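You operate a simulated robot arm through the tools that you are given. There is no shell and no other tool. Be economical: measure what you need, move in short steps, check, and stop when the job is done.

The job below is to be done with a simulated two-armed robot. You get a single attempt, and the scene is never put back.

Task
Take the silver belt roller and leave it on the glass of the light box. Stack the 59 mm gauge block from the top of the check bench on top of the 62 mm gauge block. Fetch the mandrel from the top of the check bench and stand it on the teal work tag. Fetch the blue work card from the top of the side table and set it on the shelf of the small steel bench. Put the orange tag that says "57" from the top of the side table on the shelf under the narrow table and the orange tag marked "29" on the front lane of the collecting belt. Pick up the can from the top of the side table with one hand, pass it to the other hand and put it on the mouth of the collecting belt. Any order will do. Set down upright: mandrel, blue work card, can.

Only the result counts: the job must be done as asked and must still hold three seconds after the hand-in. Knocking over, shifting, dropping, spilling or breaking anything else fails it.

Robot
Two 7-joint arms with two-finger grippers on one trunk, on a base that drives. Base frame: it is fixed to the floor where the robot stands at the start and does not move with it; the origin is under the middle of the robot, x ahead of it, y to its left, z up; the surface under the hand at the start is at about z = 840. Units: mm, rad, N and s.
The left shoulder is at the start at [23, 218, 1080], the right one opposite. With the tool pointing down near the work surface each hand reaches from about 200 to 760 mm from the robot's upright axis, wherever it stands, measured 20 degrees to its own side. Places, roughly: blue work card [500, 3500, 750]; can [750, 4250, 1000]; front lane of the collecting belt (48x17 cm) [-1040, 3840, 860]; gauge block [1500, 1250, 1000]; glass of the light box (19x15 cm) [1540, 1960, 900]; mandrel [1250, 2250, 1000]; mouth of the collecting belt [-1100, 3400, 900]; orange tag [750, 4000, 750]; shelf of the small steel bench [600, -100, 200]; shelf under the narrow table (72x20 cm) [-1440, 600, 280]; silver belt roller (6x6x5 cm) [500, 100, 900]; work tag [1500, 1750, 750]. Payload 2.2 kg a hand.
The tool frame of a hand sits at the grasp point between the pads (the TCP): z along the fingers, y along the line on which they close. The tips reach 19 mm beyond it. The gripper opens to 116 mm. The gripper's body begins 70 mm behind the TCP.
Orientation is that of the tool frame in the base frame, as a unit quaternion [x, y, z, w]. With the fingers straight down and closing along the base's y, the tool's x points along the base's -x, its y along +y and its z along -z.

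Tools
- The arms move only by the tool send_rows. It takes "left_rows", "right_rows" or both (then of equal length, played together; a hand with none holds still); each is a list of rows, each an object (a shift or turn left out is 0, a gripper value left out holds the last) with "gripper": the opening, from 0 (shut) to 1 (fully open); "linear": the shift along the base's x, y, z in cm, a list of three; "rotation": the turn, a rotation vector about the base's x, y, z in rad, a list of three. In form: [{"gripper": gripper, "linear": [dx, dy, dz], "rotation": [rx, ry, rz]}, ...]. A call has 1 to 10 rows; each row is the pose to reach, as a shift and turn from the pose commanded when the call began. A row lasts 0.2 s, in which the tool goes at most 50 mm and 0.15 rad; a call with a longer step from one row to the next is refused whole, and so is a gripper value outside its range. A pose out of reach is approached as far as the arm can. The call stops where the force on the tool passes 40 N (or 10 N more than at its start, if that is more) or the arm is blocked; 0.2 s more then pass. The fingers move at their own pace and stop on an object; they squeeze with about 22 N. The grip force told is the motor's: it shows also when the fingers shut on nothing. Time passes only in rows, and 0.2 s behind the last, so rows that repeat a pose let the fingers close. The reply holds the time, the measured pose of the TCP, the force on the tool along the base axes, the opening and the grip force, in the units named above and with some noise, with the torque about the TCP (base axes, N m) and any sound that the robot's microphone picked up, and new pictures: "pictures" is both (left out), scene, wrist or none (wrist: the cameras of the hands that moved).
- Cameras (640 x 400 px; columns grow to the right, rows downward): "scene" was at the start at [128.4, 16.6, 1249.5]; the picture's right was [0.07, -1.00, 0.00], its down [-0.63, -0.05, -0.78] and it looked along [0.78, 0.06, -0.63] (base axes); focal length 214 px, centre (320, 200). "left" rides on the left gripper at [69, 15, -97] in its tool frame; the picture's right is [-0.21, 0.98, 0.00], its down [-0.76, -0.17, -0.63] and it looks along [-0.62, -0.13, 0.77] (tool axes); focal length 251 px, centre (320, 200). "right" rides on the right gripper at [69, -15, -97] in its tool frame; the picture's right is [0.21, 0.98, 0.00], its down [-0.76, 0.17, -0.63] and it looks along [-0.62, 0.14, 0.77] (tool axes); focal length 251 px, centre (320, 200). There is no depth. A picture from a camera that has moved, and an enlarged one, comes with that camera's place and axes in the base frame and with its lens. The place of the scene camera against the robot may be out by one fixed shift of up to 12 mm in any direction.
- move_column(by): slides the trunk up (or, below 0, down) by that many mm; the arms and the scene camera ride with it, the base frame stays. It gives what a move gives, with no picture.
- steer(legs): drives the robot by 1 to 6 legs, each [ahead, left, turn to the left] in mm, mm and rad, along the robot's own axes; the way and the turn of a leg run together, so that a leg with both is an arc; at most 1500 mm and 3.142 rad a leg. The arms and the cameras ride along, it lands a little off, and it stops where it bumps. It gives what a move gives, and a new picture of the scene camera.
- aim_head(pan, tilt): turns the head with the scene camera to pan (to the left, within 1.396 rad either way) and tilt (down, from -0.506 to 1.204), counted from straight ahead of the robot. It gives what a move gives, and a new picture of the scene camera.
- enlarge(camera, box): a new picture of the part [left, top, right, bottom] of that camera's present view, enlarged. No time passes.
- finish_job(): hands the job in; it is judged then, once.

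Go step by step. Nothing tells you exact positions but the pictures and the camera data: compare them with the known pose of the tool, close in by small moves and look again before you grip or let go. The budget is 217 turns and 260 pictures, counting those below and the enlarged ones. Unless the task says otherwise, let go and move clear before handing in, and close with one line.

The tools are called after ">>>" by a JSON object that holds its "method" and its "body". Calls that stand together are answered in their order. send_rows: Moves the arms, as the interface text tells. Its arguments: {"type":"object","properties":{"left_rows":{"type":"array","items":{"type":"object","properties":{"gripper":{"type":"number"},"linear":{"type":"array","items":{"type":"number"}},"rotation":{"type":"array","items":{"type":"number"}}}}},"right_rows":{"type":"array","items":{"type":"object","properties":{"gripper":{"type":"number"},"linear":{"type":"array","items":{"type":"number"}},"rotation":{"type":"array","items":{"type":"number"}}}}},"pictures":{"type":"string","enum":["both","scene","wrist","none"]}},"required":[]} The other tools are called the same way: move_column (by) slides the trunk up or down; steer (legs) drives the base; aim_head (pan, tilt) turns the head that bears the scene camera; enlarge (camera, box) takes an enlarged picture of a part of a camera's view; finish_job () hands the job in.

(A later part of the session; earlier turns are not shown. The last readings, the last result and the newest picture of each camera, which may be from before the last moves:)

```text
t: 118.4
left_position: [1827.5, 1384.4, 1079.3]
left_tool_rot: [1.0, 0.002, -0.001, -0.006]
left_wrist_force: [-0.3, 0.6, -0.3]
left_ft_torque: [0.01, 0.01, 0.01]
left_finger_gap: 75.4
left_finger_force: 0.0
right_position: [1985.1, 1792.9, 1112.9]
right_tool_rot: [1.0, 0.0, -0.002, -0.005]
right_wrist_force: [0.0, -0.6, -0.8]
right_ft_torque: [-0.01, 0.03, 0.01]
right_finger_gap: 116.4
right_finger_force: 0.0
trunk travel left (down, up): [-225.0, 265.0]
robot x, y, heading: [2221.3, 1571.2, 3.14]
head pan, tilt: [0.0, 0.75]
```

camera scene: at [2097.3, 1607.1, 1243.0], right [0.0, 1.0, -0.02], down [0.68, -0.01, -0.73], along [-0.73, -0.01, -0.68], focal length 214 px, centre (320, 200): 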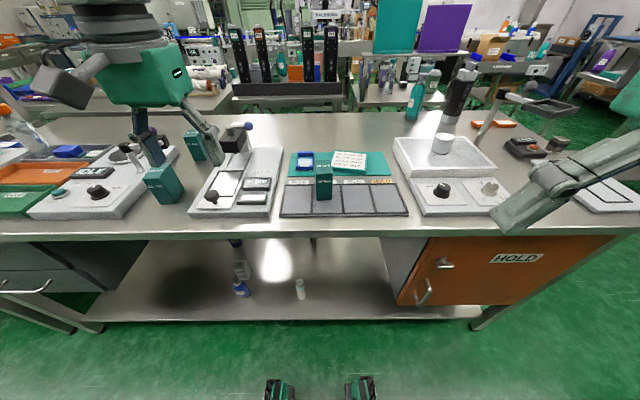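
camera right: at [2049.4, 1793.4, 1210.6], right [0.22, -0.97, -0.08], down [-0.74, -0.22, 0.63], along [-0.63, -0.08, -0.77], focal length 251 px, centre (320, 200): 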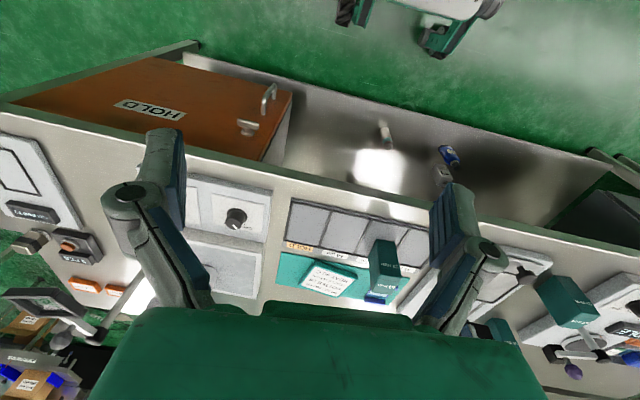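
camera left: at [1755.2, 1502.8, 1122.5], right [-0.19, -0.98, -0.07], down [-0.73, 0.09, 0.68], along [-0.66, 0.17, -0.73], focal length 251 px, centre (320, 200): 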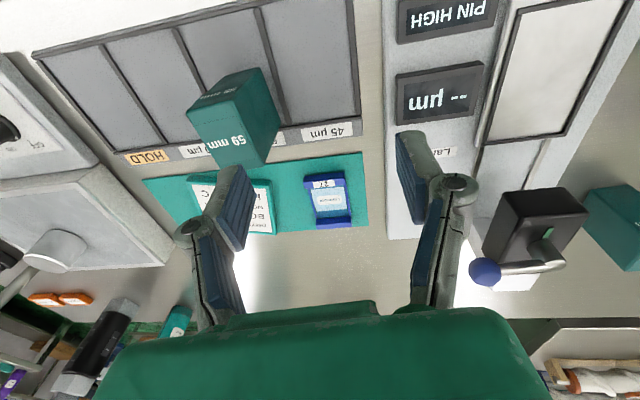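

Sway persists; I'll back the base away from whatever it touched (−y, and slightly back).

>>> {"method": "steer", "body": {"legs": [[-60, 60, 0]]}}

>>> {"method": "send_rows", "body": {"left_rows": [{"linear": [0, 0, 0]}, {"linear": [0, 0, 0]}, {"linear": [0, 0, 0]}, {"linear": [0, 0, 0]}, {"linear": [0, 0, 0]}, {"linear": [0, 0, 0]}, {"linear": [0, 0, 0]}], "pictures": "none"}}

>>> {"method": "send_rows", "body": {"left_rows": [{"linear": [0, 0, 0]}, {"linear": [0, 0, 0]}, {"linear": [0, 0, 0]}], "pictures": "none"}}

>>> {"method": "aim_head", "body": {"pan": -1.0, "tilt": 1.2}}

```text
t: 119.5
left_position: [1888.5, 1336.2, 1081.7]
left_tool_rot: [1.0, 0.0, -0.002, -0.002]
left_wrist_force: [0.0, 0.6, -0.2]
left_ft_torque: [-0.07, 0.04, 0.01]
left_finger_gap: 75.3
left_finger_force: 0.0
right_position: [2047.6, 1744.5, 1111.0]
right_tool_rot: [1.0, 0.0, -0.002, -0.001]
right_wrist_force: [0.5, 0.2, -0.1]
right_ft_torque: [-0.01, 0.04, 0.04]
right_finger_gap: 115.8
right_finger_force: 0.0
trunk travel left (down, up): [-225.0, 265.0]
robot x, y, heading: [2282.9, 1518.4, 3.137]
head pan, tilt: [0.0, 0.75]
camera scene: at [2157.4, 1526.7, 1243.3], right [0.0, 1.0, 0.0], down [0.68, 0.0, -0.73], along [-0.73, 0.0, -0.68], focal length 214 px, centre (320, 200)
```

scene: 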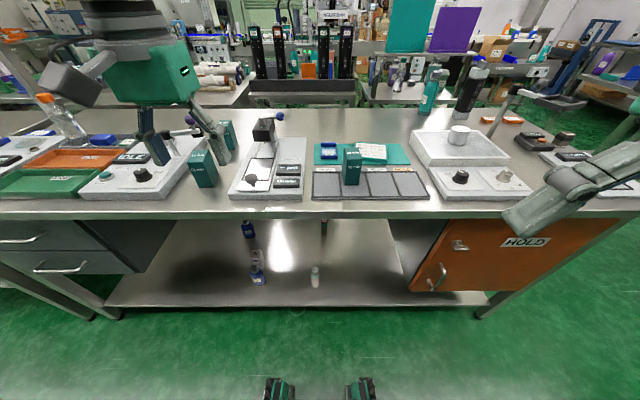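

```text
t: 121.1
left_position: [1889.2, 1329.9, 1081.6]
left_tool_rot: [1.0, 0.001, -0.002, -0.004]
left_wrist_force: [0.3, -0.2, 0.5]
left_ft_torque: [0.03, -0.02, -0.04]
left_finger_gap: 75.2
left_finger_force: 0.2
right_position: [2047.8, 1737.7, 1114.0]
right_tool_rot: [1.0, 0.0, -0.002, -0.004]
right_wrist_force: [-0.4, 0.0, -0.1]
right_ft_torque: [0.01, 0.01, 0.02]
right_finger_gap: 115.8
right_finger_force: 0.0
trunk travel left (down, up): [-225.0, 265.0]
robot x, y, heading: [2276.9, 1514.2, 3.137]
head pan, tilt: [0.0, 0.75]
```

```text
t: 121.9
left_position: [1889.7, 1325.2, 1081.5]
left_tool_rot: [1.0, 0.001, -0.004, -0.005]
left_wrist_force: [0.2, -0.4, -0.7]
left_ft_torque: [0.04, -0.01, -0.02]
left_finger_gap: 75.3
left_finger_force: 0.1
right_position: [2046.9, 1733.5, 1114.2]
right_tool_rot: [1.0, 0.0, -0.002, -0.006]
right_wrist_force: [0.2, -0.1, 0.0]
right_ft_torque: [0.0, -0.02, 0.0]
right_finger_gap: 116.1
right_finger_force: 0.1
trunk travel left (down, up): [-225.0, 265.0]
robot x, y, heading: [2284.9, 1510.9, 3.138]
head pan, tilt: [0.0, 0.75]
```

```text
t: 123.2
left_position: [1889.3, 1340.8, 1083.4]
left_tool_rot: [1.0, 0.0, -0.003, -0.001]
left_wrist_force: [0.4, -0.2, 0.5]
left_ft_torque: [-0.05, -0.05, 0.02]
left_finger_gap: 75.2
left_finger_force: 0.0
right_position: [2047.7, 1749.8, 1111.5]
right_tool_rot: [1.0, 0.0, -0.003, 0.001]
right_wrist_force: [0.0, 0.8, 0.1]
right_ft_torque: [0.0, 0.02, -0.02]
right_finger_gap: 115.8
right_finger_force: 0.0
trunk travel left (down, up): [-225.0, 265.0]
robot x, y, heading: [2280.1, 1516.9, 3.137]
head pan, tilt: [-1.0, 1.201]
camera scene: at [2209.7, 1581.6, 1211.2], right [0.84, 0.54, 0.0], down [0.5, -0.79, -0.35], along [-0.19, 0.3, -0.93], focal length 214 px, centre (320, 200)
```

scene: 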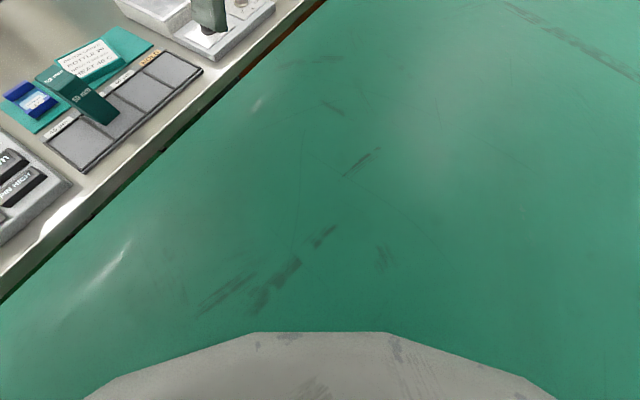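

Sway is shrinking. Wait a few more seconds.

>>> {"method": "send_rows", "body": {"left_rows": [{"linear": [0, 0, 0]}, {"linear": [0, 0, 0]}, {"linear": [0, 0, 0]}, {"linear": [0, 0, 0]}, {"linear": [0, 0, 0]}, {"linear": [0, 0, 0]}, {"linear": [0, 0, 0]}, {"linear": [0, 0, 0]}, {"linear": [0, 0, 0]}], "pictures": "none"}}

>>> {"method": "send_rows", "body": {"left_rows": [{"linear": [0, 0, 0]}, {"linear": [0, 0, 0]}, {"linear": [0, 0, 0]}], "pictures": "none"}}

>>> {"method": "send_rows", "body": {"left_rows": [{"linear": [0, 0, 0]}], "pictures": "none"}}

>>> {"method": "send_rows", "body": {"left_rows": [{"linear": [0, 0, 0]}, {"linear": [0, 0, 0]}], "pictures": "none"}}

```text
t: 125.2
left_position: [1888.5, 1329.1, 1080.4]
left_tool_rot: [1.0, 0.002, -0.002, -0.004]
left_wrist_force: [-0.2, 0.2, -0.5]
left_ft_torque: [0.07, -0.01, -0.01]
left_finger_gap: 75.5
left_finger_force: 0.1
right_position: [2047.6, 1737.2, 1113.8]
right_tool_rot: [1.0, 0.0, -0.003, -0.005]
right_wrist_force: [0.0, 0.6, -0.6]
right_ft_torque: [0.0, 0.01, -0.01]
right_finger_gap: 115.9
right_finger_force: 0.0
trunk travel left (down, up): [-225.0, 265.0]
robot x, y, heading: [2280.2, 1509.1, 3.141]
head pan, tilt: [-1.0, 1.201]
```

```text
t: 126.0
left_position: [1889.2, 1330.7, 1081.9]
left_tool_rot: [1.0, 0.001, -0.003, -0.004]
left_wrist_force: [-0.7, 0.0, -0.5]
left_ft_torque: [0.01, -0.02, 0.02]
left_finger_gap: 75.1
left_finger_force: 0.1
right_position: [2046.8, 1740.0, 1112.8]
right_tool_rot: [1.0, 0.0, -0.002, -0.003]
right_wrist_force: [-0.9, -1.0, -0.5]
right_ft_torque: [0.0, -0.02, -0.01]
right_finger_gap: 116.1
right_finger_force: 0.0
trunk travel left (down, up): [-225.0, 265.0]
robot x, y, heading: [2276.0, 1516.0, 3.138]
head pan, tilt: [-1.0, 1.201]
```

```text
t: 126.4
left_position: [1889.0, 1335.6, 1083.3]
left_tool_rot: [1.0, 0.0, -0.003, -0.002]
left_wrist_force: [-1.0, 0.4, -0.3]
left_ft_torque: [0.03, -0.01, 0.02]
left_finger_gap: 75.5
left_finger_force: 0.0
right_position: [2045.7, 1745.4, 1112.1]
right_tool_rot: [1.0, 0.0, -0.002, -0.002]
right_wrist_force: [0.1, 0.9, 0.2]
right_ft_torque: [0.0, -0.01, 0.04]
right_finger_gap: 116.1
right_finger_force: 0.2
trunk travel left (down, up): [-225.0, 265.0]
robot x, y, heading: [2278.8, 1518.0, 3.133]
head pan, tilt: [-1.0, 1.201]
```

```text
t: 127.0
left_position: [1889.9, 1332.9, 1083.5]
left_tool_rot: [1.0, 0.001, -0.003, -0.003]
left_wrist_force: [0.5, 0.1, -0.6]
left_ft_torque: [0.04, 0.0, -0.02]
left_finger_gap: 75.5
left_finger_force: 0.1
right_position: [2046.6, 1740.2, 1113.6]
right_tool_rot: [1.0, 0.0, -0.002, -0.003]
right_wrist_force: [0.1, 0.2, 0.9]
right_ft_torque: [0.01, 0.0, 0.01]
right_finger_gap: 115.9
right_finger_force: 0.1
trunk travel left (down, up): [-225.0, 265.0]
robot x, y, heading: [2276.5, 1512.0, 3.139]
head pan, tilt: [-1.0, 1.201]
```

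Steady again. I'll use the right hand for the 59 block. Forward 60 mm, then reach over it.

>>> {"method": "steer", "body": {"legs": [[60, 0, 0]]}}

>>> {"method": "send_rows", "body": {"right_rows": [{"linear": [-3, -1.3, 0], "gripper": 0.65}, {"linear": [-7, -3, -1]}, {"linear": [-11, -4.8, -2]}, {"linear": [-15, -6.5, -3]}, {"linear": [-19, -8.2, -4]}, {"linear": [-23, -10, -5]}, {"linear": [-27, -11.8, -6]}, {"linear": [-30, -13, -7]}, {"linear": [-31.2, -13.5, -7.5]}, {"linear": [-31.2, -13.5, -7.5]}], "pictures": "wrist"}}

```text
t: 127.9
left_position: [1827.5, 1333.2, 1081.5]
left_tool_rot: [1.0, 0.0, -0.002, -0.002]
left_wrist_force: [-1.7, -0.1, -0.3]
left_ft_torque: [-0.01, -0.07, -0.01]
left_finger_gap: 75.4
left_finger_force: 0.0
right_position: [1985.0, 1742.2, 1111.9]
right_tool_rot: [1.0, 0.0, -0.002, -0.003]
right_wrist_force: [-0.2, -0.4, -0.6]
right_ft_torque: [0.01, -0.08, 0.01]
right_finger_gap: 116.3
right_finger_force: 0.1
trunk travel left (down, up): [-225.0, 265.0]
robot x, y, heading: [2218.2, 1515.1, 3.138]
head pan, tilt: [-1.0, 1.201]
camera scene: at [2148.8, 1570.9, 1211.6], right [0.84, 0.54, 0.0], down [0.5, -0.79, -0.36], along [-0.19, 0.31, -0.93], focal length 214 px, centre (320, 200)
```

scene: 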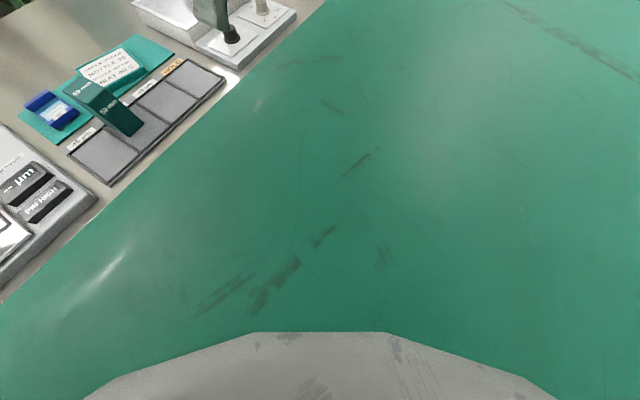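

```text
t: 130.1
left_position: [1828.7, 1333.3, 1082.1]
left_tool_rot: [1.0, 0.001, -0.003, -0.002]
left_wrist_force: [-0.3, 0.0, -0.3]
left_ft_torque: [0.0, -0.01, -0.01]
left_finger_gap: 75.2
left_finger_force: 0.0
right_position: [1675.0, 1606.9, 1037.6]
right_tool_rot: [1.0, 0.001, -0.002, -0.002]
right_wrist_force: [-0.2, -0.6, -1.0]
right_ft_torque: [0.01, -0.03, 0.0]
right_finger_gap: 75.7
right_finger_force: 0.1
trunk travel left (down, up): [-225.0, 265.0]
robot x, y, heading: [2220.8, 1517.4, 3.141]
head pan, tilt: [-1.0, 1.201]
camera right: at [1744.4, 1622.0, 1132.5], right [0.21, -0.98, -0.01], down [-0.75, -0.17, 0.64], along [-0.62, -0.13, -0.77], focal length 251 px, centre (320, 200)
```

right: 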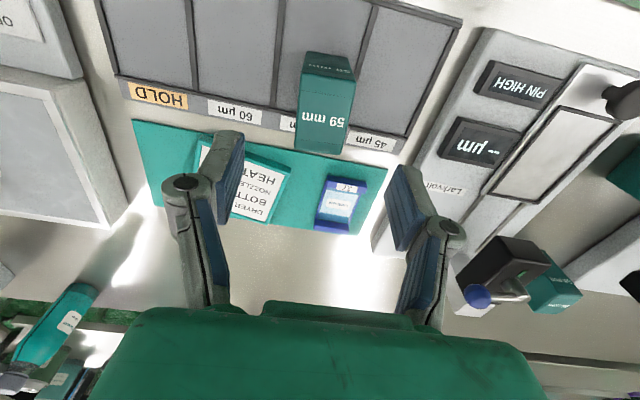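

Well aligned. Descend 115 mm and close slowly.

>>> {"method": "send_rows", "body": {"right_rows": [{"linear": [0, -0.1, -3]}, {"linear": [0, -0.1, -6]}, {"linear": [0, -0.1, -9]}, {"linear": [0, -0.1, -11]}, {"linear": [0, -0.1, -11.5]}, {"linear": [0, -0.1, -11.5]}], "pictures": "wrist"}}

```text
t: 131.5
left_position: [1827.9, 1332.9, 1082.8]
left_tool_rot: [1.0, 0.001, -0.002, -0.004]
left_wrist_force: [0.0, 0.9, 0.2]
left_ft_torque: [0.02, 0.03, 0.03]
left_finger_gap: 75.5
left_finger_force: 0.0
right_position: [1673.8, 1606.7, 923.2]
right_tool_rot: [1.0, -0.001, -0.003, -0.003]
right_wrist_force: [0.2, 0.2, -0.1]
right_ft_torque: [-0.01, 0.01, 0.01]
right_finger_gap: 75.2
right_finger_force: 0.1
trunk travel left (down, up): [-225.0, 265.0]
robot x, y, heading: [2218.1, 1514.4, 3.138]
head pan, tilt: [-1.0, 1.201]
camera right: at [1743.5, 1620.9, 1017.7], right [0.21, -0.98, -0.01], down [-0.75, -0.17, 0.64], along [-0.62, -0.13, -0.77], focal length 251 px, centre (320, 200)
```

right: 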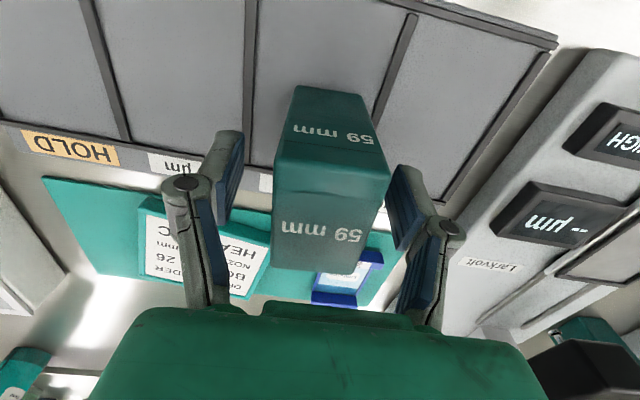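

>>> {"method": "send_rows", "body": {"right_rows": [{"linear": [0, -0.3, -1]}, {"linear": [0, -0.3, -1], "gripper": 0.3}, {"linear": [0, -0.3, -1], "gripper": 0}, {"linear": [0, -0.3, -1], "gripper": 0}, {"linear": [0, -0.3, -1], "gripper": 0}], "pictures": "none"}}

>>> {"method": "send_rows", "body": {"right_rows": [{"linear": [0, 0, 0.7]}, {"linear": [0, 0, 2]}, {"linear": [0, 0, 4]}, {"linear": [0, 0, 6.5]}, {"linear": [0, 0, 9]}, {"linear": [0, 0, 11.5]}, {"linear": [0, 0, 13.5]}, {"linear": [0, 0, 15]}, {"linear": [0, 0, 15]}], "pictures": "wrist"}}

>>> {"method": "aim_head", "body": {"pan": 0.0, "tilt": 0.75}}

```text
t: 132.7
left_position: [1828.1, 1333.4, 1082.4]
left_tool_rot: [1.0, 0.001, -0.003, -0.003]
left_wrist_force: [-0.2, 0.4, -0.2]
left_ft_torque: [0.01, 0.03, 0.0]
left_finger_gap: 75.3
left_finger_force: 0.0
right_position: [1673.5, 1602.8, 912.3]
right_tool_rot: [1.0, -0.001, -0.003, -0.003]
right_wrist_force: [0.2, -0.9, 0.1]
right_ft_torque: [0.0, 0.01, -0.01]
right_finger_gap: 40.3
right_finger_force: 22.0
trunk travel left (down, up): [-225.0, 265.0]
robot x, y, heading: [2218.1, 1509.5, 3.138]
head pan, tilt: [-1.0, 1.201]
```

```text
t: 134.7
left_position: [1828.9, 1333.3, 1082.3]
left_tool_rot: [1.0, 0.0, -0.003, -0.004]
left_wrist_force: [-0.8, 0.0, -0.1]
left_ft_torque: [-0.03, -0.03, 0.02]
left_finger_gap: 75.7
left_finger_force: 0.1
right_position: [1673.8, 1601.6, 1062.6]
right_tool_rot: [1.0, -0.001, -0.003, -0.003]
right_wrist_force: [0.4, 0.3, -1.6]
right_ft_torque: [0.0, -0.04, 0.02]
right_finger_gap: 40.3
right_finger_force: 21.7
trunk travel left (down, up): [-225.0, 265.0]
robot x, y, heading: [2223.3, 1516.4, 3.135]
head pan, tilt: [-1.0, 1.201]
camera right: at [1743.5, 1617.1, 1157.2], right [0.21, -0.98, -0.01], down [-0.75, -0.17, 0.64], along [-0.62, -0.13, -0.77], focal length 251 px, centre (320, 200)
```

right: 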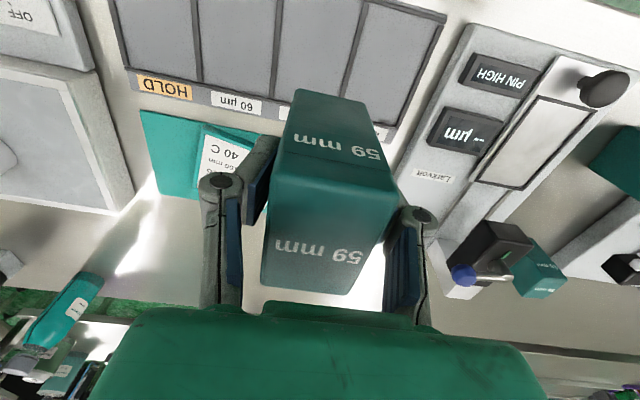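

```text
t: 136.0
left_position: [1828.2, 1333.1, 1081.2]
left_tool_rot: [1.0, 0.001, -0.003, -0.003]
left_wrist_force: [0.3, 0.1, -0.2]
left_ft_torque: [0.01, 0.01, 0.02]
left_finger_gap: 75.5
left_finger_force: 0.0
right_position: [1672.8, 1601.8, 1062.1]
right_tool_rot: [1.0, -0.001, -0.002, -0.003]
right_wrist_force: [0.1, -0.4, -2.3]
right_ft_torque: [-0.04, 0.03, 0.03]
right_finger_gap: 40.2
right_finger_force: 21.8
trunk travel left (down, up): [-225.0, 265.0]
robot x, y, heading: [2217.4, 1516.8, 3.137]
head pan, tilt: [0.0, 0.75]
camera scene: at [2094.4, 1522.9, 1243.0], right [0.0, 1.0, 0.0], down [0.69, 0.0, -0.73], along [-0.73, 0.0, -0.69], focal length 214 px, centre (320, 200)
```

scene: 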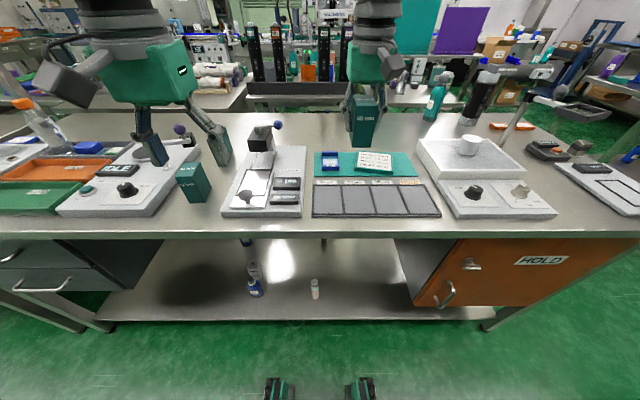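

Block held (bottom ≈56 mm below TCP). Retract both hands off the bench, then slide base −y by 410.

>>> {"method": "send_rows", "body": {"left_rows": [{"linear": [3, 0, 0]}, {"linear": [6, 0, 0]}, {"linear": [9, 0, 0]}, {"linear": [12, 0, 0]}, {"linear": [12, 0, 0]}, {"linear": [12, 0, 0]}], "right_rows": [{"linear": [3, 0, 1]}, {"linear": [7, 1, 2]}, {"linear": [11, 2, 3]}, {"linear": [15, 3, 3]}, {"linear": [19, 4, 3]}, {"linear": [20, 5, 3]}], "pictures": "none"}}

>>> {"method": "steer", "body": {"legs": [[0, 410, 0]]}}

```text
t: 137.4
left_position: [1950.1, 1335.3, 1083.7]
left_tool_rot: [1.0, 0.001, -0.002, -0.001]
left_wrist_force: [-0.7, -0.2, -0.5]
left_ft_torque: [-0.01, 0.0, 0.03]
left_finger_gap: 75.6
left_finger_force: 0.0
right_position: [1876.7, 1655.9, 1092.3]
right_tool_rot: [1.0, -0.001, -0.003, -0.001]
right_wrist_force: [0.1, 0.0, -2.3]
right_ft_torque: [0.0, -0.02, 0.0]
right_finger_gap: 40.2
right_finger_force: 21.8
trunk travel left (down, up): [-225.0, 265.0]
robot x, y, heading: [2221.7, 1517.1, 3.141]
head pan, tilt: [0.0, 0.75]
```

```text
t: 139.9
left_position: [1947.1, 934.1, 1082.2]
left_tool_rot: [1.0, 0.001, -0.003, -0.003]
left_wrist_force: [-0.7, -0.8, -0.6]
left_ft_torque: [0.03, -0.01, 0.02]
left_finger_gap: 75.4
left_finger_force: 0.1
right_position: [1873.8, 1254.3, 1093.4]
right_tool_rot: [1.0, -0.001, -0.003, -0.003]
right_wrist_force: [0.3, 0.8, -2.9]
right_ft_torque: [0.0, 0.01, 0.01]
right_finger_gap: 40.2
right_finger_force: 21.9
trunk travel left (down, up): [-225.0, 265.0]
robot x, y, heading: [2218.9, 1113.8, 3.136]
head pan, tilt: [0.0, 0.75]
camera scene: at [2094.2, 1125.4, 1243.2], right [0.01, 1.0, 0.0], down [0.68, 0.0, -0.73], along [-0.73, 0.0, -0.68], focal length 214 px, centre (320, 200)
```

scene: 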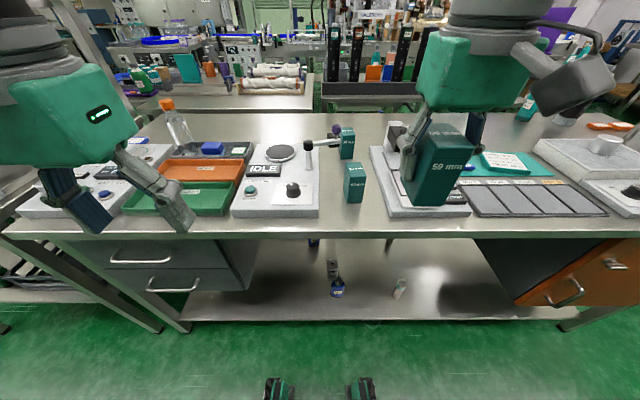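

>>> {"method": "enlarge", "body": {"camera": "scene", "box": [300, 110, 420, 225]}}

```text
3.48 times, centred on (360, 168) of scene
camera zoom: at [2094.2, 1125.4, 1243.2], right [0.01, 1.0, 0.0], down [0.68, 0.0, -0.73], along [-0.73, 0.0, -0.68], focal length 746 px, centre (181, 313)
```

zoom: 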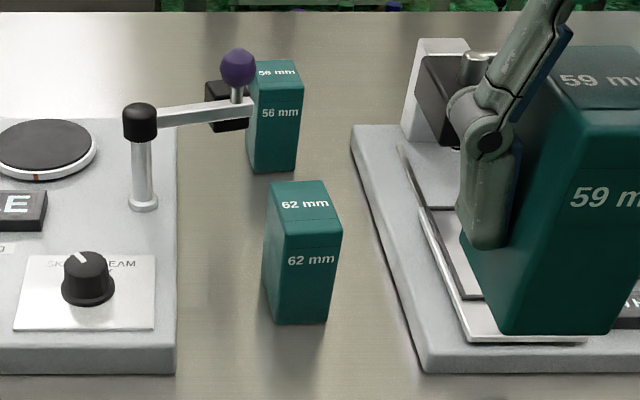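

Move the held block over the 62 mm block, keeping high, then view from the wrist camera.

>>> {"method": "send_rows", "body": {"right_rows": [{"linear": [-4, -1, 0]}, {"linear": [-8, -2, 0]}, {"linear": [-12, -3, 0]}, {"linear": [-16, -4, 0]}, {"linear": [-20, -4.3, 0]}, {"linear": [-20.5, -4.3, 0]}, {"linear": [-20.5, -4.3, 0]}], "pictures": "both"}}

```text
t: 141.5
left_position: [1947.9, 933.6, 1082.7]
left_tool_rot: [1.0, 0.001, -0.002, -0.003]
left_wrist_force: [0.3, 0.0, -0.1]
left_ft_torque: [0.01, -0.01, 0.01]
left_finger_gap: 75.4
left_finger_force: 0.1
right_position: [1670.0, 1210.9, 1092.7]
right_tool_rot: [1.0, -0.002, -0.004, -0.003]
right_wrist_force: [-0.5, 0.7, -2.8]
right_ft_torque: [0.0, -0.02, 0.0]
right_finger_gap: 40.6
right_finger_force: 21.9
trunk travel left (down, up): [-225.0, 265.0]
robot x, y, heading: [2218.9, 1118.7, 3.134]
head pan, tilt: [0.0, 0.75]
camera scene: at [2092.7, 1123.3, 1243.1], right [0.0, 1.0, 0.0], down [0.68, 0.0, -0.73], along [-0.73, 0.0, -0.68], focal length 214 px, centre (320, 200)
camera right: at [1739.4, 1225.4, 1187.6], right [0.21, -0.98, -0.01], down [-0.75, -0.17, 0.64], along [-0.62, -0.13, -0.77], focal length 251 px, centre (320, 200)
```

scene: 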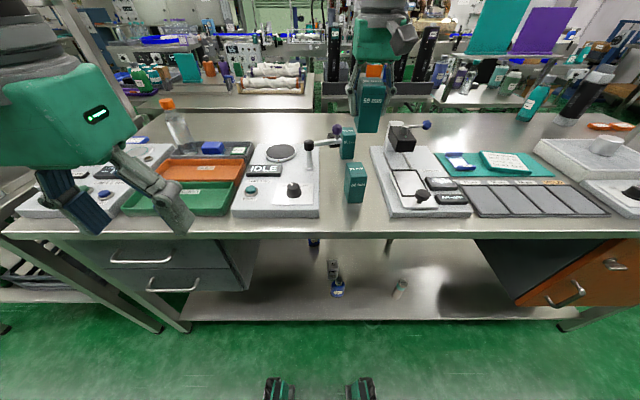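
right: 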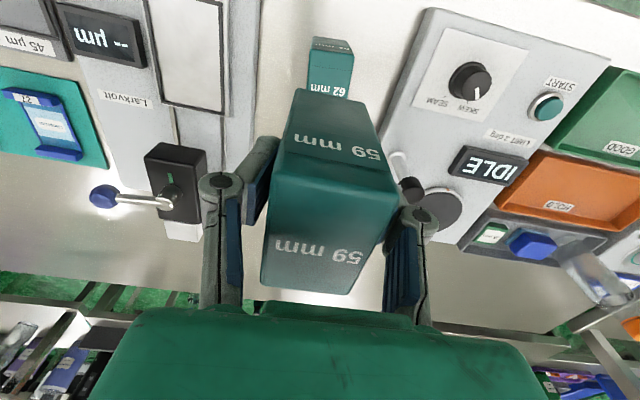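

>>> {"method": "enlarge", "body": {"camera": "right", "box": [260, 20, 400, 120]}}

```text
4.00 times, centred on (330, 70) of right
camera zoom: at [1739.4, 1225.4, 1187.6], right [0.21, -0.98, -0.01], down [-0.75, -0.17, 0.64], along [-0.62, -0.13, -0.77], focal length 1006 px, centre (280, 720)
```

zoom: 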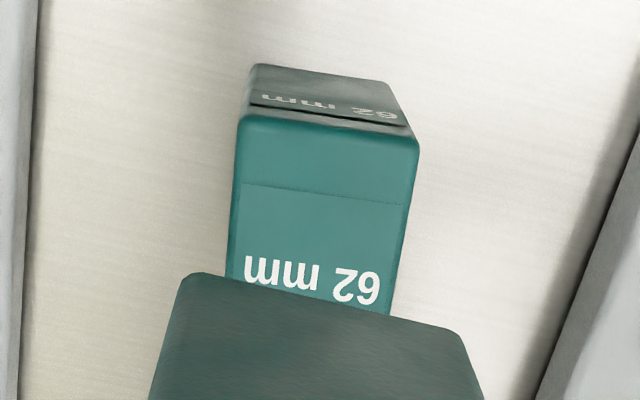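

62's top: centre ≈(1677,1207), z≈938, yaw ≈+0.07. Adjust and lower to ~18 mm above.

>>> {"method": "send_rows", "body": {"right_rows": [{"linear": [0.7, -0.4, -1.5], "rotation": [0, 0, 0.07]}, {"linear": [0.7, -0.4, -3.5], "rotation": [0, 0, 0.07]}, {"linear": [0.7, -0.4, -5.5], "rotation": [0, 0, 0.07]}, {"linear": [0.7, -0.4, -7.5], "rotation": [0, 0, 0.07]}, {"linear": [0.7, -0.4, -7.5], "rotation": [0, 0, 0.07]}], "pictures": "both"}}

>>> {"method": "enlarge", "body": {"camera": "scene", "box": [300, 80, 420, 225]}}

>>> {"method": "enlarge", "body": {"camera": "right", "box": [250, 20, 410, 140]}}

```text
t: 142.7
left_position: [1949.5, 932.4, 1082.8]
left_tool_rot: [1.0, 0.001, -0.003, -0.002]
left_wrist_force: [-0.2, 0.2, 0.7]
left_ft_torque: [-0.01, -0.02, -0.01]
left_finger_gap: 75.6
left_finger_force: 0.1
right_position: [1677.3, 1206.3, 1018.0]
right_tool_rot: [0.999, 0.033, -0.003, -0.003]
right_wrist_force: [-0.1, -0.3, -2.2]
right_ft_torque: [-0.01, -0.01, 0.0]
right_finger_gap: 40.4
right_finger_force: 21.6
trunk travel left (down, up): [-225.0, 265.0]
robot x, y, heading: [2221.4, 1113.0, 3.136]
head pan, tilt: [0.0, 0.75]
camera scene: at [2093.2, 1122.9, 1243.1], right [0.01, 1.0, 0.0], down [0.68, 0.0, -0.73], along [-0.73, 0.0, -0.68], focal length 214 px, centre (320, 200)
camera right: at [1747.0, 1226.8, 1113.6], right [0.28, -0.96, -0.01], down [-0.74, -0.22, 0.64], along [-0.61, -0.17, -0.77], focal length 251 px, centre (320, 200)
```

scene: 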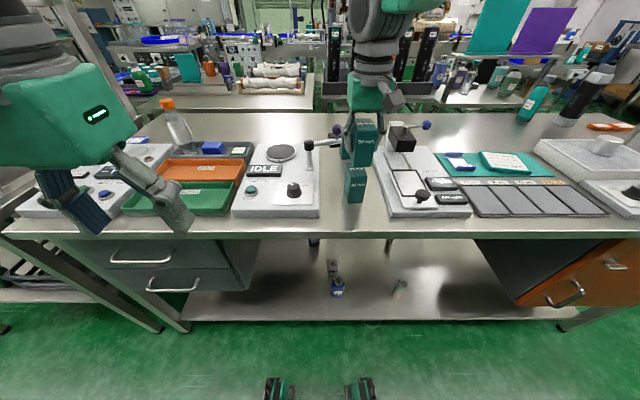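
right: 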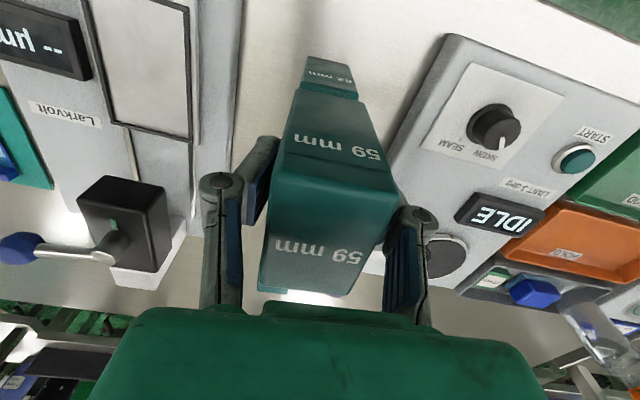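

```text
2.76 times, centred on (360, 152) of scene
camera zoom: at [2093.2, 1122.9, 1243.1], right [0.01, 1.0, 0.0], down [0.68, 0.0, -0.73], along [-0.73, 0.0, -0.68], focal length 592 px, centre (210, 331)
```

zoom: 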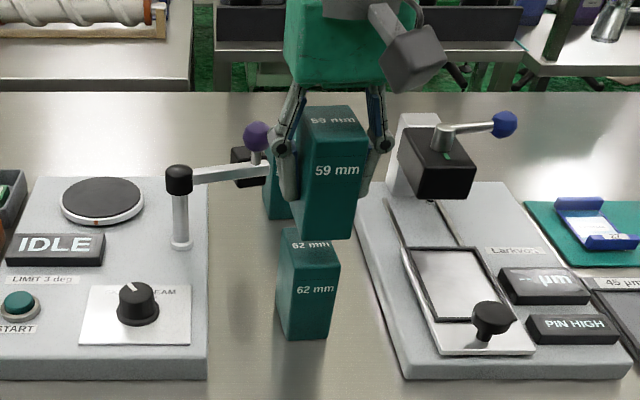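

```text
3.33 times, centred on (330, 80) of right
camera zoom: at [1747.0, 1226.8, 1113.6], right [0.28, -0.96, -0.01], down [-0.74, -0.22, 0.64], along [-0.61, -0.17, -0.77], focal length 838 px, centre (287, 600)
```

zoom: 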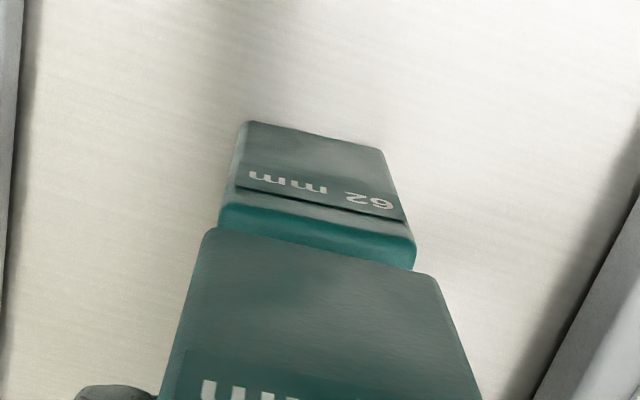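

Edges match within ~2 mm. Lower slowly to contact.

>>> {"method": "send_rows", "body": {"right_rows": [{"linear": [-0.2, 0, -0.6]}, {"linear": [-0.2, 0, -1.2]}, {"linear": [-0.2, 0, -1.7]}], "pictures": "none"}}

>>> {"method": "enlarge", "body": {"camera": "scene", "box": [320, 110, 400, 215]}}

```text
t: 143.5
left_position: [1947.5, 931.9, 1083.4]
left_tool_rot: [1.0, 0.001, -0.002, -0.003]
left_wrist_force: [-0.4, -0.1, -0.3]
left_ft_torque: [0.0, -0.01, -0.01]
left_finger_gap: 75.7
left_finger_force: 0.1
right_position: [1675.9, 1206.1, 1000.1]
right_tool_rot: [0.999, 0.034, -0.003, -0.003]
right_wrist_force: [-0.1, -0.5, -3.5]
right_ft_torque: [0.02, -0.06, 0.0]
right_finger_gap: 40.5
right_finger_force: 22.3
trunk travel left (down, up): [-225.0, 265.0]
robot x, y, heading: [2215.2, 1116.3, 3.14]
head pan, tilt: [0.0, 0.75]
```

```text
3.81 times, centred on (360, 162) of scene
camera zoom: at [2092.7, 1122.9, 1243.1], right [0.01, 1.0, 0.0], down [0.68, 0.0, -0.73], along [-0.73, 0.0, -0.68], focal length 817 px, centre (168, 343)
```

zoom: 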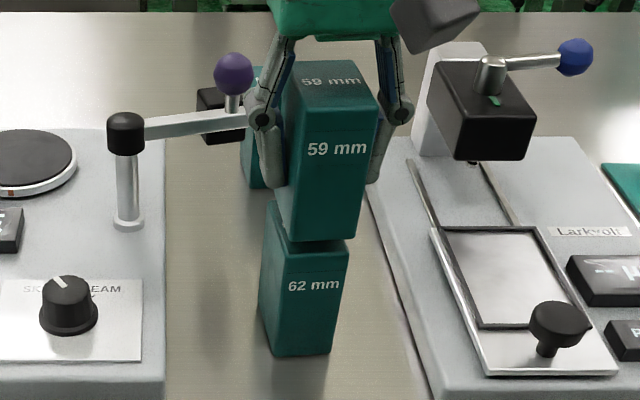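

>>> {"method": "enlarge", "body": {"camera": "scene", "box": [340, 150, 376, 190]}}

>>> {"method": "enlarge", "body": {"camera": "right", "box": [270, 30, 390, 130]}}

```text
10.00 times, centred on (358, 170) of scene
camera zoom: at [2092.7, 1122.9, 1243.1], right [0.01, 1.0, 0.0], down [0.68, 0.0, -0.73], along [-0.73, 0.0, -0.68], focal length 2145 px, centre (-60, 500)
```

zoom: 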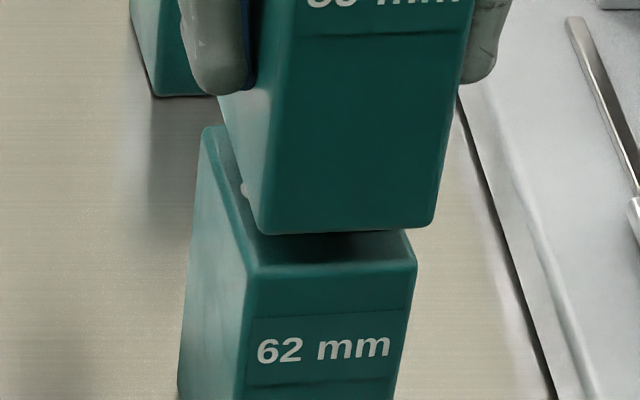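

```text
4.00 times, centred on (330, 80) of right
camera zoom: at [1744.6, 1225.8, 1096.2], right [0.28, -0.96, -0.01], down [-0.74, -0.22, 0.64], along [-0.61, -0.17, -0.77], focal length 1006 px, centre (280, 680)
```

zoom: 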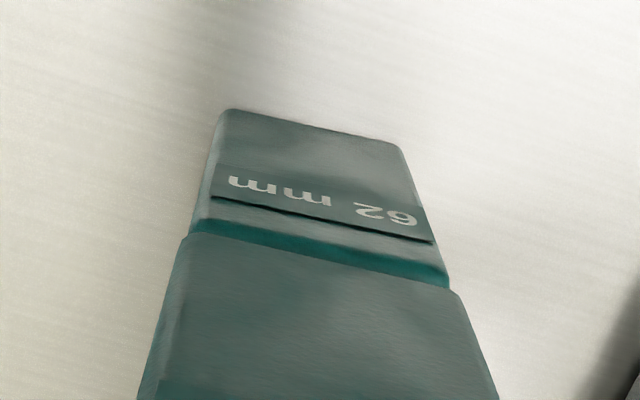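

Held block is ~2 mm to +y; correct and lower to contact.

>>> {"method": "send_rows", "body": {"right_rows": [{"linear": [0, -0.2, 0]}, {"linear": [0, -0.2, -0.4]}], "pictures": "none"}}

>>> {"method": "send_rows", "body": {"right_rows": [{"linear": [0, 0, -0.2]}], "pictures": "none"}}

>>> {"method": "enlarge", "body": {"camera": "scene", "box": [340, 150, 376, 190]}}

```text
t: 144.1
left_position: [1948.9, 932.3, 1082.4]
left_tool_rot: [1.0, 0.001, -0.003, -0.003]
left_wrist_force: [-0.9, -1.3, -0.5]
left_ft_torque: [-0.01, 0.0, 0.02]
left_finger_gap: 75.4
left_finger_force: 0.1
right_position: [1674.7, 1203.1, 997.6]
right_tool_rot: [0.999, 0.034, -0.003, -0.003]
right_wrist_force: [0.3, -0.2, -3.1]
right_ft_torque: [-0.04, 0.02, -0.01]
right_finger_gap: 40.4
right_finger_force: 22.3
trunk travel left (down, up): [-225.0, 265.0]
robot x, y, heading: [2219.1, 1114.3, 3.132]
head pan, tilt: [0.0, 0.75]
```

```text
t: 144.5
left_position: [1947.5, 931.8, 1082.2]
left_tool_rot: [1.0, 0.0, -0.002, -0.004]
left_wrist_force: [0.4, 0.3, -0.5]
left_ft_torque: [0.02, 0.01, 0.02]
left_finger_gap: 75.4
left_finger_force: 0.1
right_position: [1676.2, 1204.7, 995.4]
right_tool_rot: [0.999, 0.034, -0.004, -0.004]
right_wrist_force: [-0.3, 0.0, -2.5]
right_ft_torque: [-0.01, -0.01, -0.01]
right_finger_gap: 40.5
right_finger_force: 22.5
trunk travel left (down, up): [-225.0, 265.0]
robot x, y, heading: [2219.5, 1116.1, 3.138]
head pan, tilt: [0.0, 0.75]
```

```text
10.00 times, centred on (358, 170) of scene
camera zoom: at [2092.8, 1122.9, 1243.1], right [0.01, 1.0, 0.0], down [0.68, 0.0, -0.73], along [-0.73, 0.0, -0.68], focal length 2145 px, centre (-60, 500)
```

zoom: 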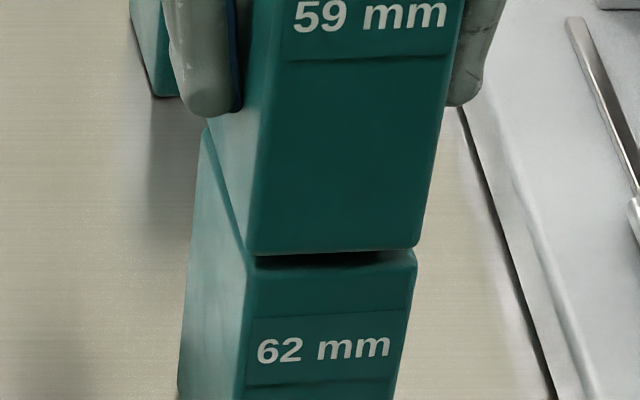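

>>> {"method": "send_rows", "body": {"right_rows": [{"linear": [0, 0, -0.15]}, {"linear": [0, 0, -0.3]}], "pictures": "none"}}

```text
t: 145.1
left_position: [1949.6, 931.6, 1083.2]
left_tool_rot: [1.0, 0.001, -0.003, -0.004]
left_wrist_force: [0.5, -0.1, 0.4]
left_ft_torque: [0.01, -0.03, 0.02]
left_finger_gap: 75.3
left_finger_force: 0.2
right_position: [1676.5, 1202.9, 991.9]
right_tool_rot: [0.999, 0.033, -0.003, -0.003]
right_wrist_force: [0.6, -0.2, -2.4]
right_ft_torque: [0.0, 0.01, 0.02]
right_finger_gap: 40.6
right_finger_force: 22.4
trunk travel left (down, up): [-225.0, 265.0]
robot x, y, heading: [2217.7, 1119.3, 3.138]
head pan, tilt: [0.0, 0.75]
```

>>> {"method": "send_rows", "body": {"right_rows": [{"linear": [0, 0, -0.15]}, {"linear": [0, 0, -0.3]}], "pictures": "none"}}

>>> {"method": "enlarge", "body": {"camera": "scene", "box": [340, 150, 376, 190]}}

```text
t: 145.7
left_position: [1949.0, 931.0, 1083.0]
left_tool_rot: [1.0, 0.001, -0.003, -0.002]
left_wrist_force: [-0.5, 0.4, 0.6]
left_ft_torque: [0.0, 0.01, 0.02]
left_finger_gap: 75.1
left_finger_force: 0.1
right_position: [1675.6, 1203.6, 991.9]
right_tool_rot: [0.999, 0.034, -0.005, -0.003]
right_wrist_force: [2.1, 0.8, 11.5]
right_ft_torque: [0.06, -0.37, -0.01]
right_finger_gap: 40.3
right_finger_force: 22.2
trunk travel left (down, up): [-225.0, 265.0]
robot x, y, heading: [2216.7, 1117.5, 3.136]
head pan, tilt: [0.0, 0.75]
```

```text
10.00 times, centred on (358, 170) of scene
camera zoom: at [2094.5, 1122.7, 1243.5], right [0.01, 1.0, 0.0], down [0.68, 0.0, -0.73], along [-0.73, 0.0, -0.68], focal length 2145 px, centre (-60, 500)
```

zoom: 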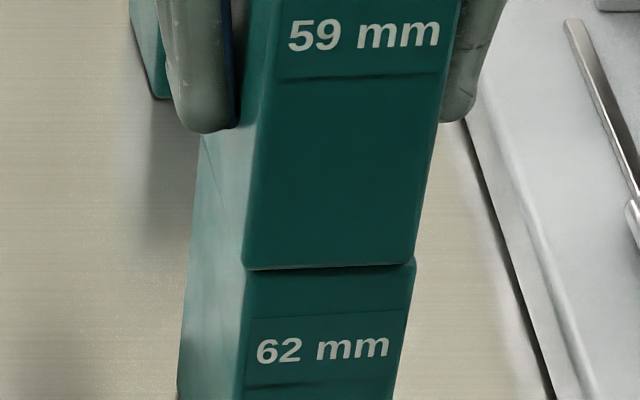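

Contact, nicely flush. Ease, open and rise straight up.

>>> {"method": "send_rows", "body": {"right_rows": [{"linear": [0, 0, 0.1]}, {"linear": [0, 0, 0.15], "gripper": 0.45}, {"linear": [0, 0, 0.15], "gripper": 0.62}, {"linear": [0, 0, 0.15], "gripper": 0.62}, {"linear": [0, 0, 2]}, {"linear": [0, 0, 5]}, {"linear": [0, 0, 8]}, {"linear": [0, 0, 10]}, {"linear": [3, 0, 11]}, {"linear": [7, 0, 11]}], "pictures": "scene"}}

>>> {"method": "enlarge", "body": {"camera": "scene", "box": [310, 110, 410, 215]}}

```text
t: 147.9
left_position: [1950.0, 931.8, 1082.8]
left_tool_rot: [1.0, 0.001, -0.005, -0.003]
left_wrist_force: [0.5, 0.4, 0.8]
left_ft_torque: [0.0, 0.0, 0.0]
left_finger_gap: 75.6
left_finger_force: 0.1
right_position: [1746.4, 1204.2, 1098.0]
right_tool_rot: [0.999, 0.035, -0.005, -0.003]
right_wrist_force: [0.6, -0.3, 0.2]
right_ft_torque: [-0.01, -0.01, 0.01]
right_finger_gap: 71.9
right_finger_force: 0.1
trunk travel left (down, up): [-225.0, 265.0]
robot x, y, heading: [2220.8, 1117.5, 3.135]
head pan, tilt: [0.0, 0.75]
camera scene: at [2095.8, 1122.8, 1243.4], right [0.0, 1.0, 0.0], down [0.68, 0.0, -0.73], along [-0.73, 0.0, -0.68], focal length 214 px, centre (320, 200)
```

scene: 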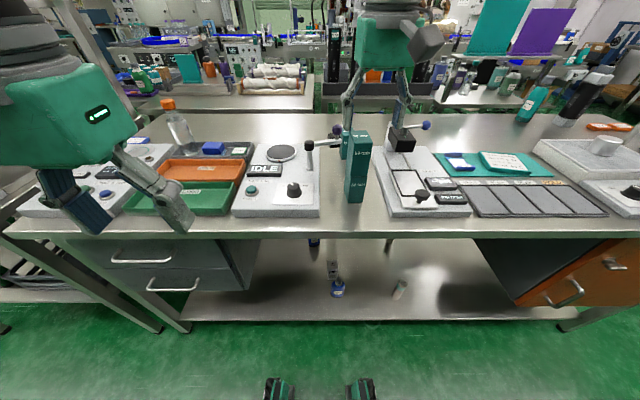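

```text
3.81 times, centred on (360, 162) of scene
camera zoom: at [2095.8, 1122.8, 1243.4], right [0.0, 1.0, 0.0], down [0.68, 0.0, -0.73], along [-0.73, 0.0, -0.68], focal length 817 px, centre (168, 343)
```

zoom: 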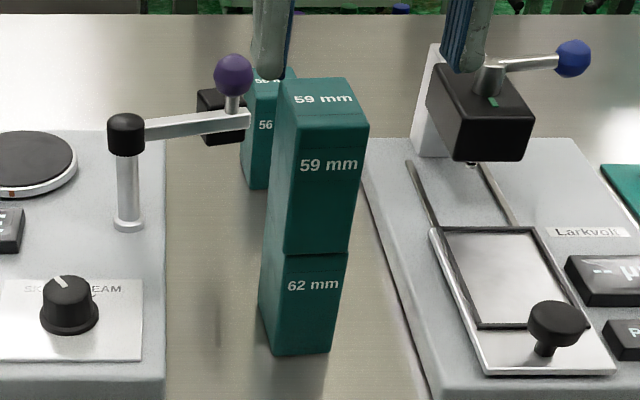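

The stack is good. Retract and drive around to the bench's end for the mandrel.

>>> {"method": "send_rows", "body": {"right_rows": [{"linear": [4, 0, 0]}, {"linear": [8, 1, 0], "rotation": [0, 0, -0.035]}, {"linear": [12, 3, 0], "rotation": [0, 0, -0.07]}, {"linear": [16, 6, 0], "rotation": [0, 0, -0.07]}, {"linear": [18, 9, 0], "rotation": [0, 0, -0.07]}, {"linear": [18, 10, 0], "rotation": [0, 0, -0.07]}], "pictures": "none"}}

>>> {"method": "steer", "body": {"legs": [[0, -950, 0], [0, -900, 0], [890, 0, 0], [0, 0, 1.571]]}}

>>> {"method": "aim_head", "body": {"pan": 0, "tilt": 0.6}}

```text
t: 149.3
left_position: [1948.4, 932.5, 1082.5]
left_tool_rot: [1.0, 0.001, -0.003, -0.004]
left_wrist_force: [0.5, -0.2, -0.4]
left_ft_torque: [-0.01, 0.0, 0.0]
left_finger_gap: 75.6
left_finger_force: 0.0
right_position: [1926.0, 1305.1, 1099.9]
right_tool_rot: [1.0, -0.001, -0.005, -0.003]
right_wrist_force: [-0.6, 1.4, 0.3]
right_ft_torque: [0.0, -0.02, -0.02]
right_finger_gap: 71.8
right_finger_force: 0.0
trunk travel left (down, up): [-225.0, 265.0]
robot x, y, heading: [2219.8, 1118.2, 3.137]
head pan, tilt: [0.0, 0.75]
```

```text
t: 166.5
left_position: [1520.3, 2672.3, 1082.3]
left_tool_rot: [0.717, 0.697, -0.004, 0.001]
left_wrist_force: [-0.1, 0.1, 1.4]
left_ft_torque: [0.0, 0.02, 0.04]
left_finger_gap: 75.5
left_finger_force: 0.1
right_position: [1149.1, 2657.3, 1099.8]
right_tool_rot: [0.718, 0.696, -0.004, 0.002]
right_wrist_force: [-0.3, -0.2, 0.6]
right_ft_torque: [0.0, -0.04, -0.01]
right_finger_gap: 71.9
right_finger_force: 0.0
trunk travel left (down, up): [-225.0, 265.0]
robot x, y, heading: [1345.1, 2941.4, -1.609]
head pan, tilt: [0.0, 0.75]
camera scene: at [1337.3, 2829.6, 1243.3], right [-1.0, 0.03, -0.01], down [0.03, 0.68, -0.73], along [-0.02, -0.73, -0.68], focal length 214 px, centre (320, 200)
```

scene: 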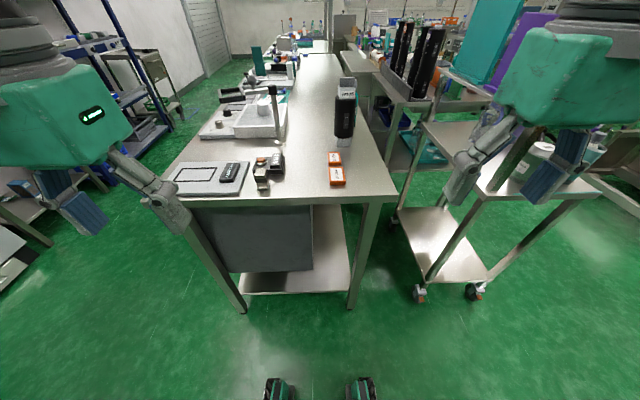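

```text
t: 167.2
left_position: [1515.5, 2672.2, 1085.3]
left_tool_rot: [0.717, 0.697, -0.004, 0.003]
left_wrist_force: [-1.3, -0.7, -0.5]
left_ft_torque: [-0.02, -0.03, -0.02]
left_finger_gap: 75.1
left_finger_force: 0.0
right_position: [1144.0, 2659.2, 1099.1]
right_tool_rot: [0.718, 0.696, -0.004, 0.003]
right_wrist_force: [-0.7, -0.5, 0.5]
right_ft_torque: [0.01, -0.05, -0.01]
right_finger_gap: 72.0
right_finger_force: 0.0
trunk travel left (down, up): [-225.0, 265.0]
robot x, y, heading: [1347.3, 2944.4, -1.605]
head pan, tilt: [0.0, 0.6]
camera scene: at [1332.1, 2824.3, 1256.1], right [-1.0, 0.03, -0.01], down [0.03, 0.57, -0.82], along [-0.02, -0.82, -0.57], focal length 214 px, centre (320, 200)
```

scene: 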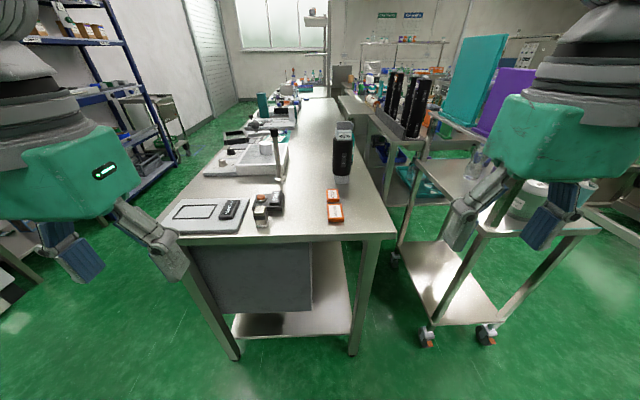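

>>> {"method": "enlarge", "body": {"camera": "scene", "box": [300, 105, 400, 235]}}

```text
3.08 times, centred on (350, 170) of scene
camera zoom: at [1332.1, 2824.3, 1256.1], right [-1.0, 0.03, -0.01], down [0.03, 0.57, -0.82], along [-0.02, -0.82, -0.57], focal length 660 px, centre (228, 292)
```

zoom: 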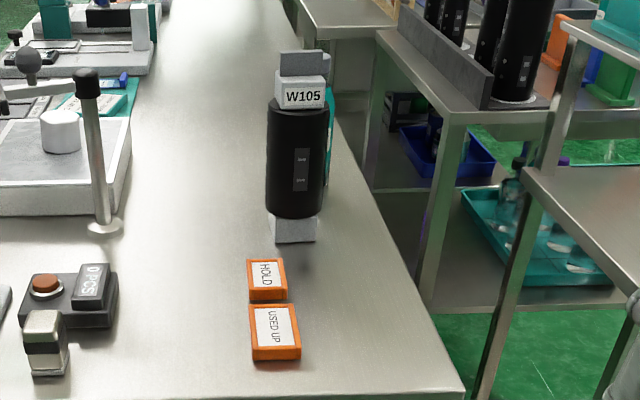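

Mandrel at ≈(1235,2118), ~215 tall, 67 mm cylinder. Raise the column 110 and move closer to the bench end.

>>> {"method": "move_column", "body": {"by": 110}}

>>> {"method": "steer", "body": {"legs": [[150, 0, 0.034]]}}

>>> {"method": "enlarge", "body": {"camera": "scene", "box": [290, 120, 410, 280]}}

```text
t: 168.7
left_position: [1532.0, 2672.3, 1191.7]
left_tool_rot: [0.717, 0.697, -0.007, -0.003]
left_wrist_force: [-0.1, 1.1, -0.6]
left_ft_torque: [0.05, -0.01, 0.0]
left_finger_gap: 75.4
left_finger_force: 0.1
right_position: [1160.5, 2659.1, 1212.0]
right_tool_rot: [0.717, 0.697, -0.007, -0.002]
right_wrist_force: [0.6, 0.3, 0.2]
right_ft_torque: [0.02, 0.0, 0.01]
right_finger_gap: 71.8
right_finger_force: 0.0
trunk travel left (down, up): [-335.0, 155.0]
robot x, y, heading: [1349.2, 2947.0, -1.606]
head pan, tilt: [0.0, 0.6]
```

```text
t: 170.0
left_position: [1529.7, 2528.9, 1193.1]
left_tool_rot: [0.704, 0.71, -0.005, 0.001]
left_wrist_force: [0.0, -0.6, 0.6]
left_ft_torque: [0.02, 0.0, -0.03]
left_finger_gap: 75.5
left_finger_force: 0.1
right_position: [1158.6, 2503.2, 1209.9]
right_tool_rot: [0.706, 0.709, -0.007, 0.002]
right_wrist_force: [-0.3, -0.4, -0.1]
right_ft_torque: [-0.01, -0.01, 0.01]
right_finger_gap: 71.6
right_finger_force: 0.1
trunk travel left (down, up): [-335.0, 155.0]
robot x, y, heading: [1347.0, 2797.9, -1.562]
head pan, tilt: [0.0, 0.6]
camera scene: at [1340.6, 2675.2, 1366.4], right [-1.0, 0.0, 0.0], down [0.0, 0.56, -0.83], along [0.0, -0.83, -0.56], focal length 214 px, centre (320, 200)
```

scene: 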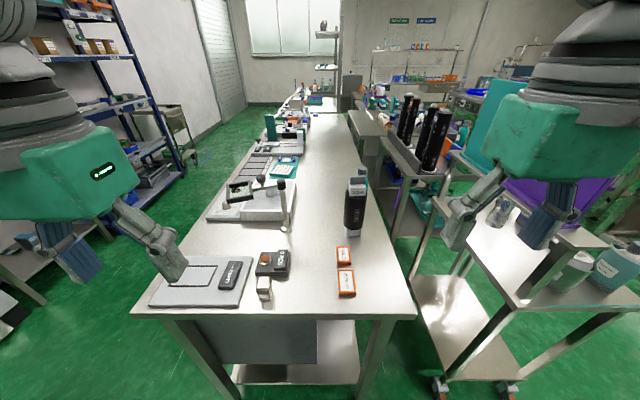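

```text
2.50 times, centred on (350, 200) of scene
camera zoom: at [1340.6, 2675.2, 1366.4], right [-1.0, 0.0, 0.0], down [0.0, 0.56, -0.83], along [0.0, -0.83, -0.56], focal length 536 px, centre (245, 200)
```

zoom: 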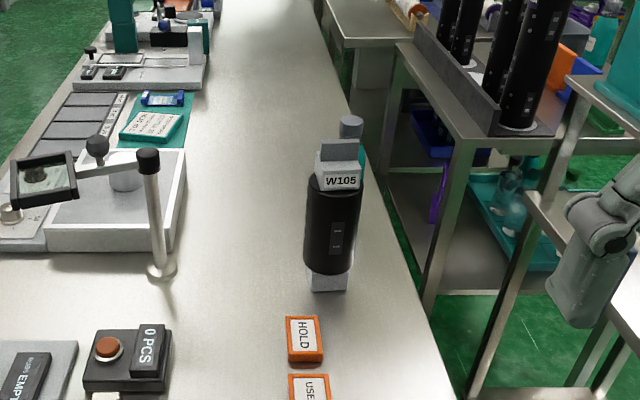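

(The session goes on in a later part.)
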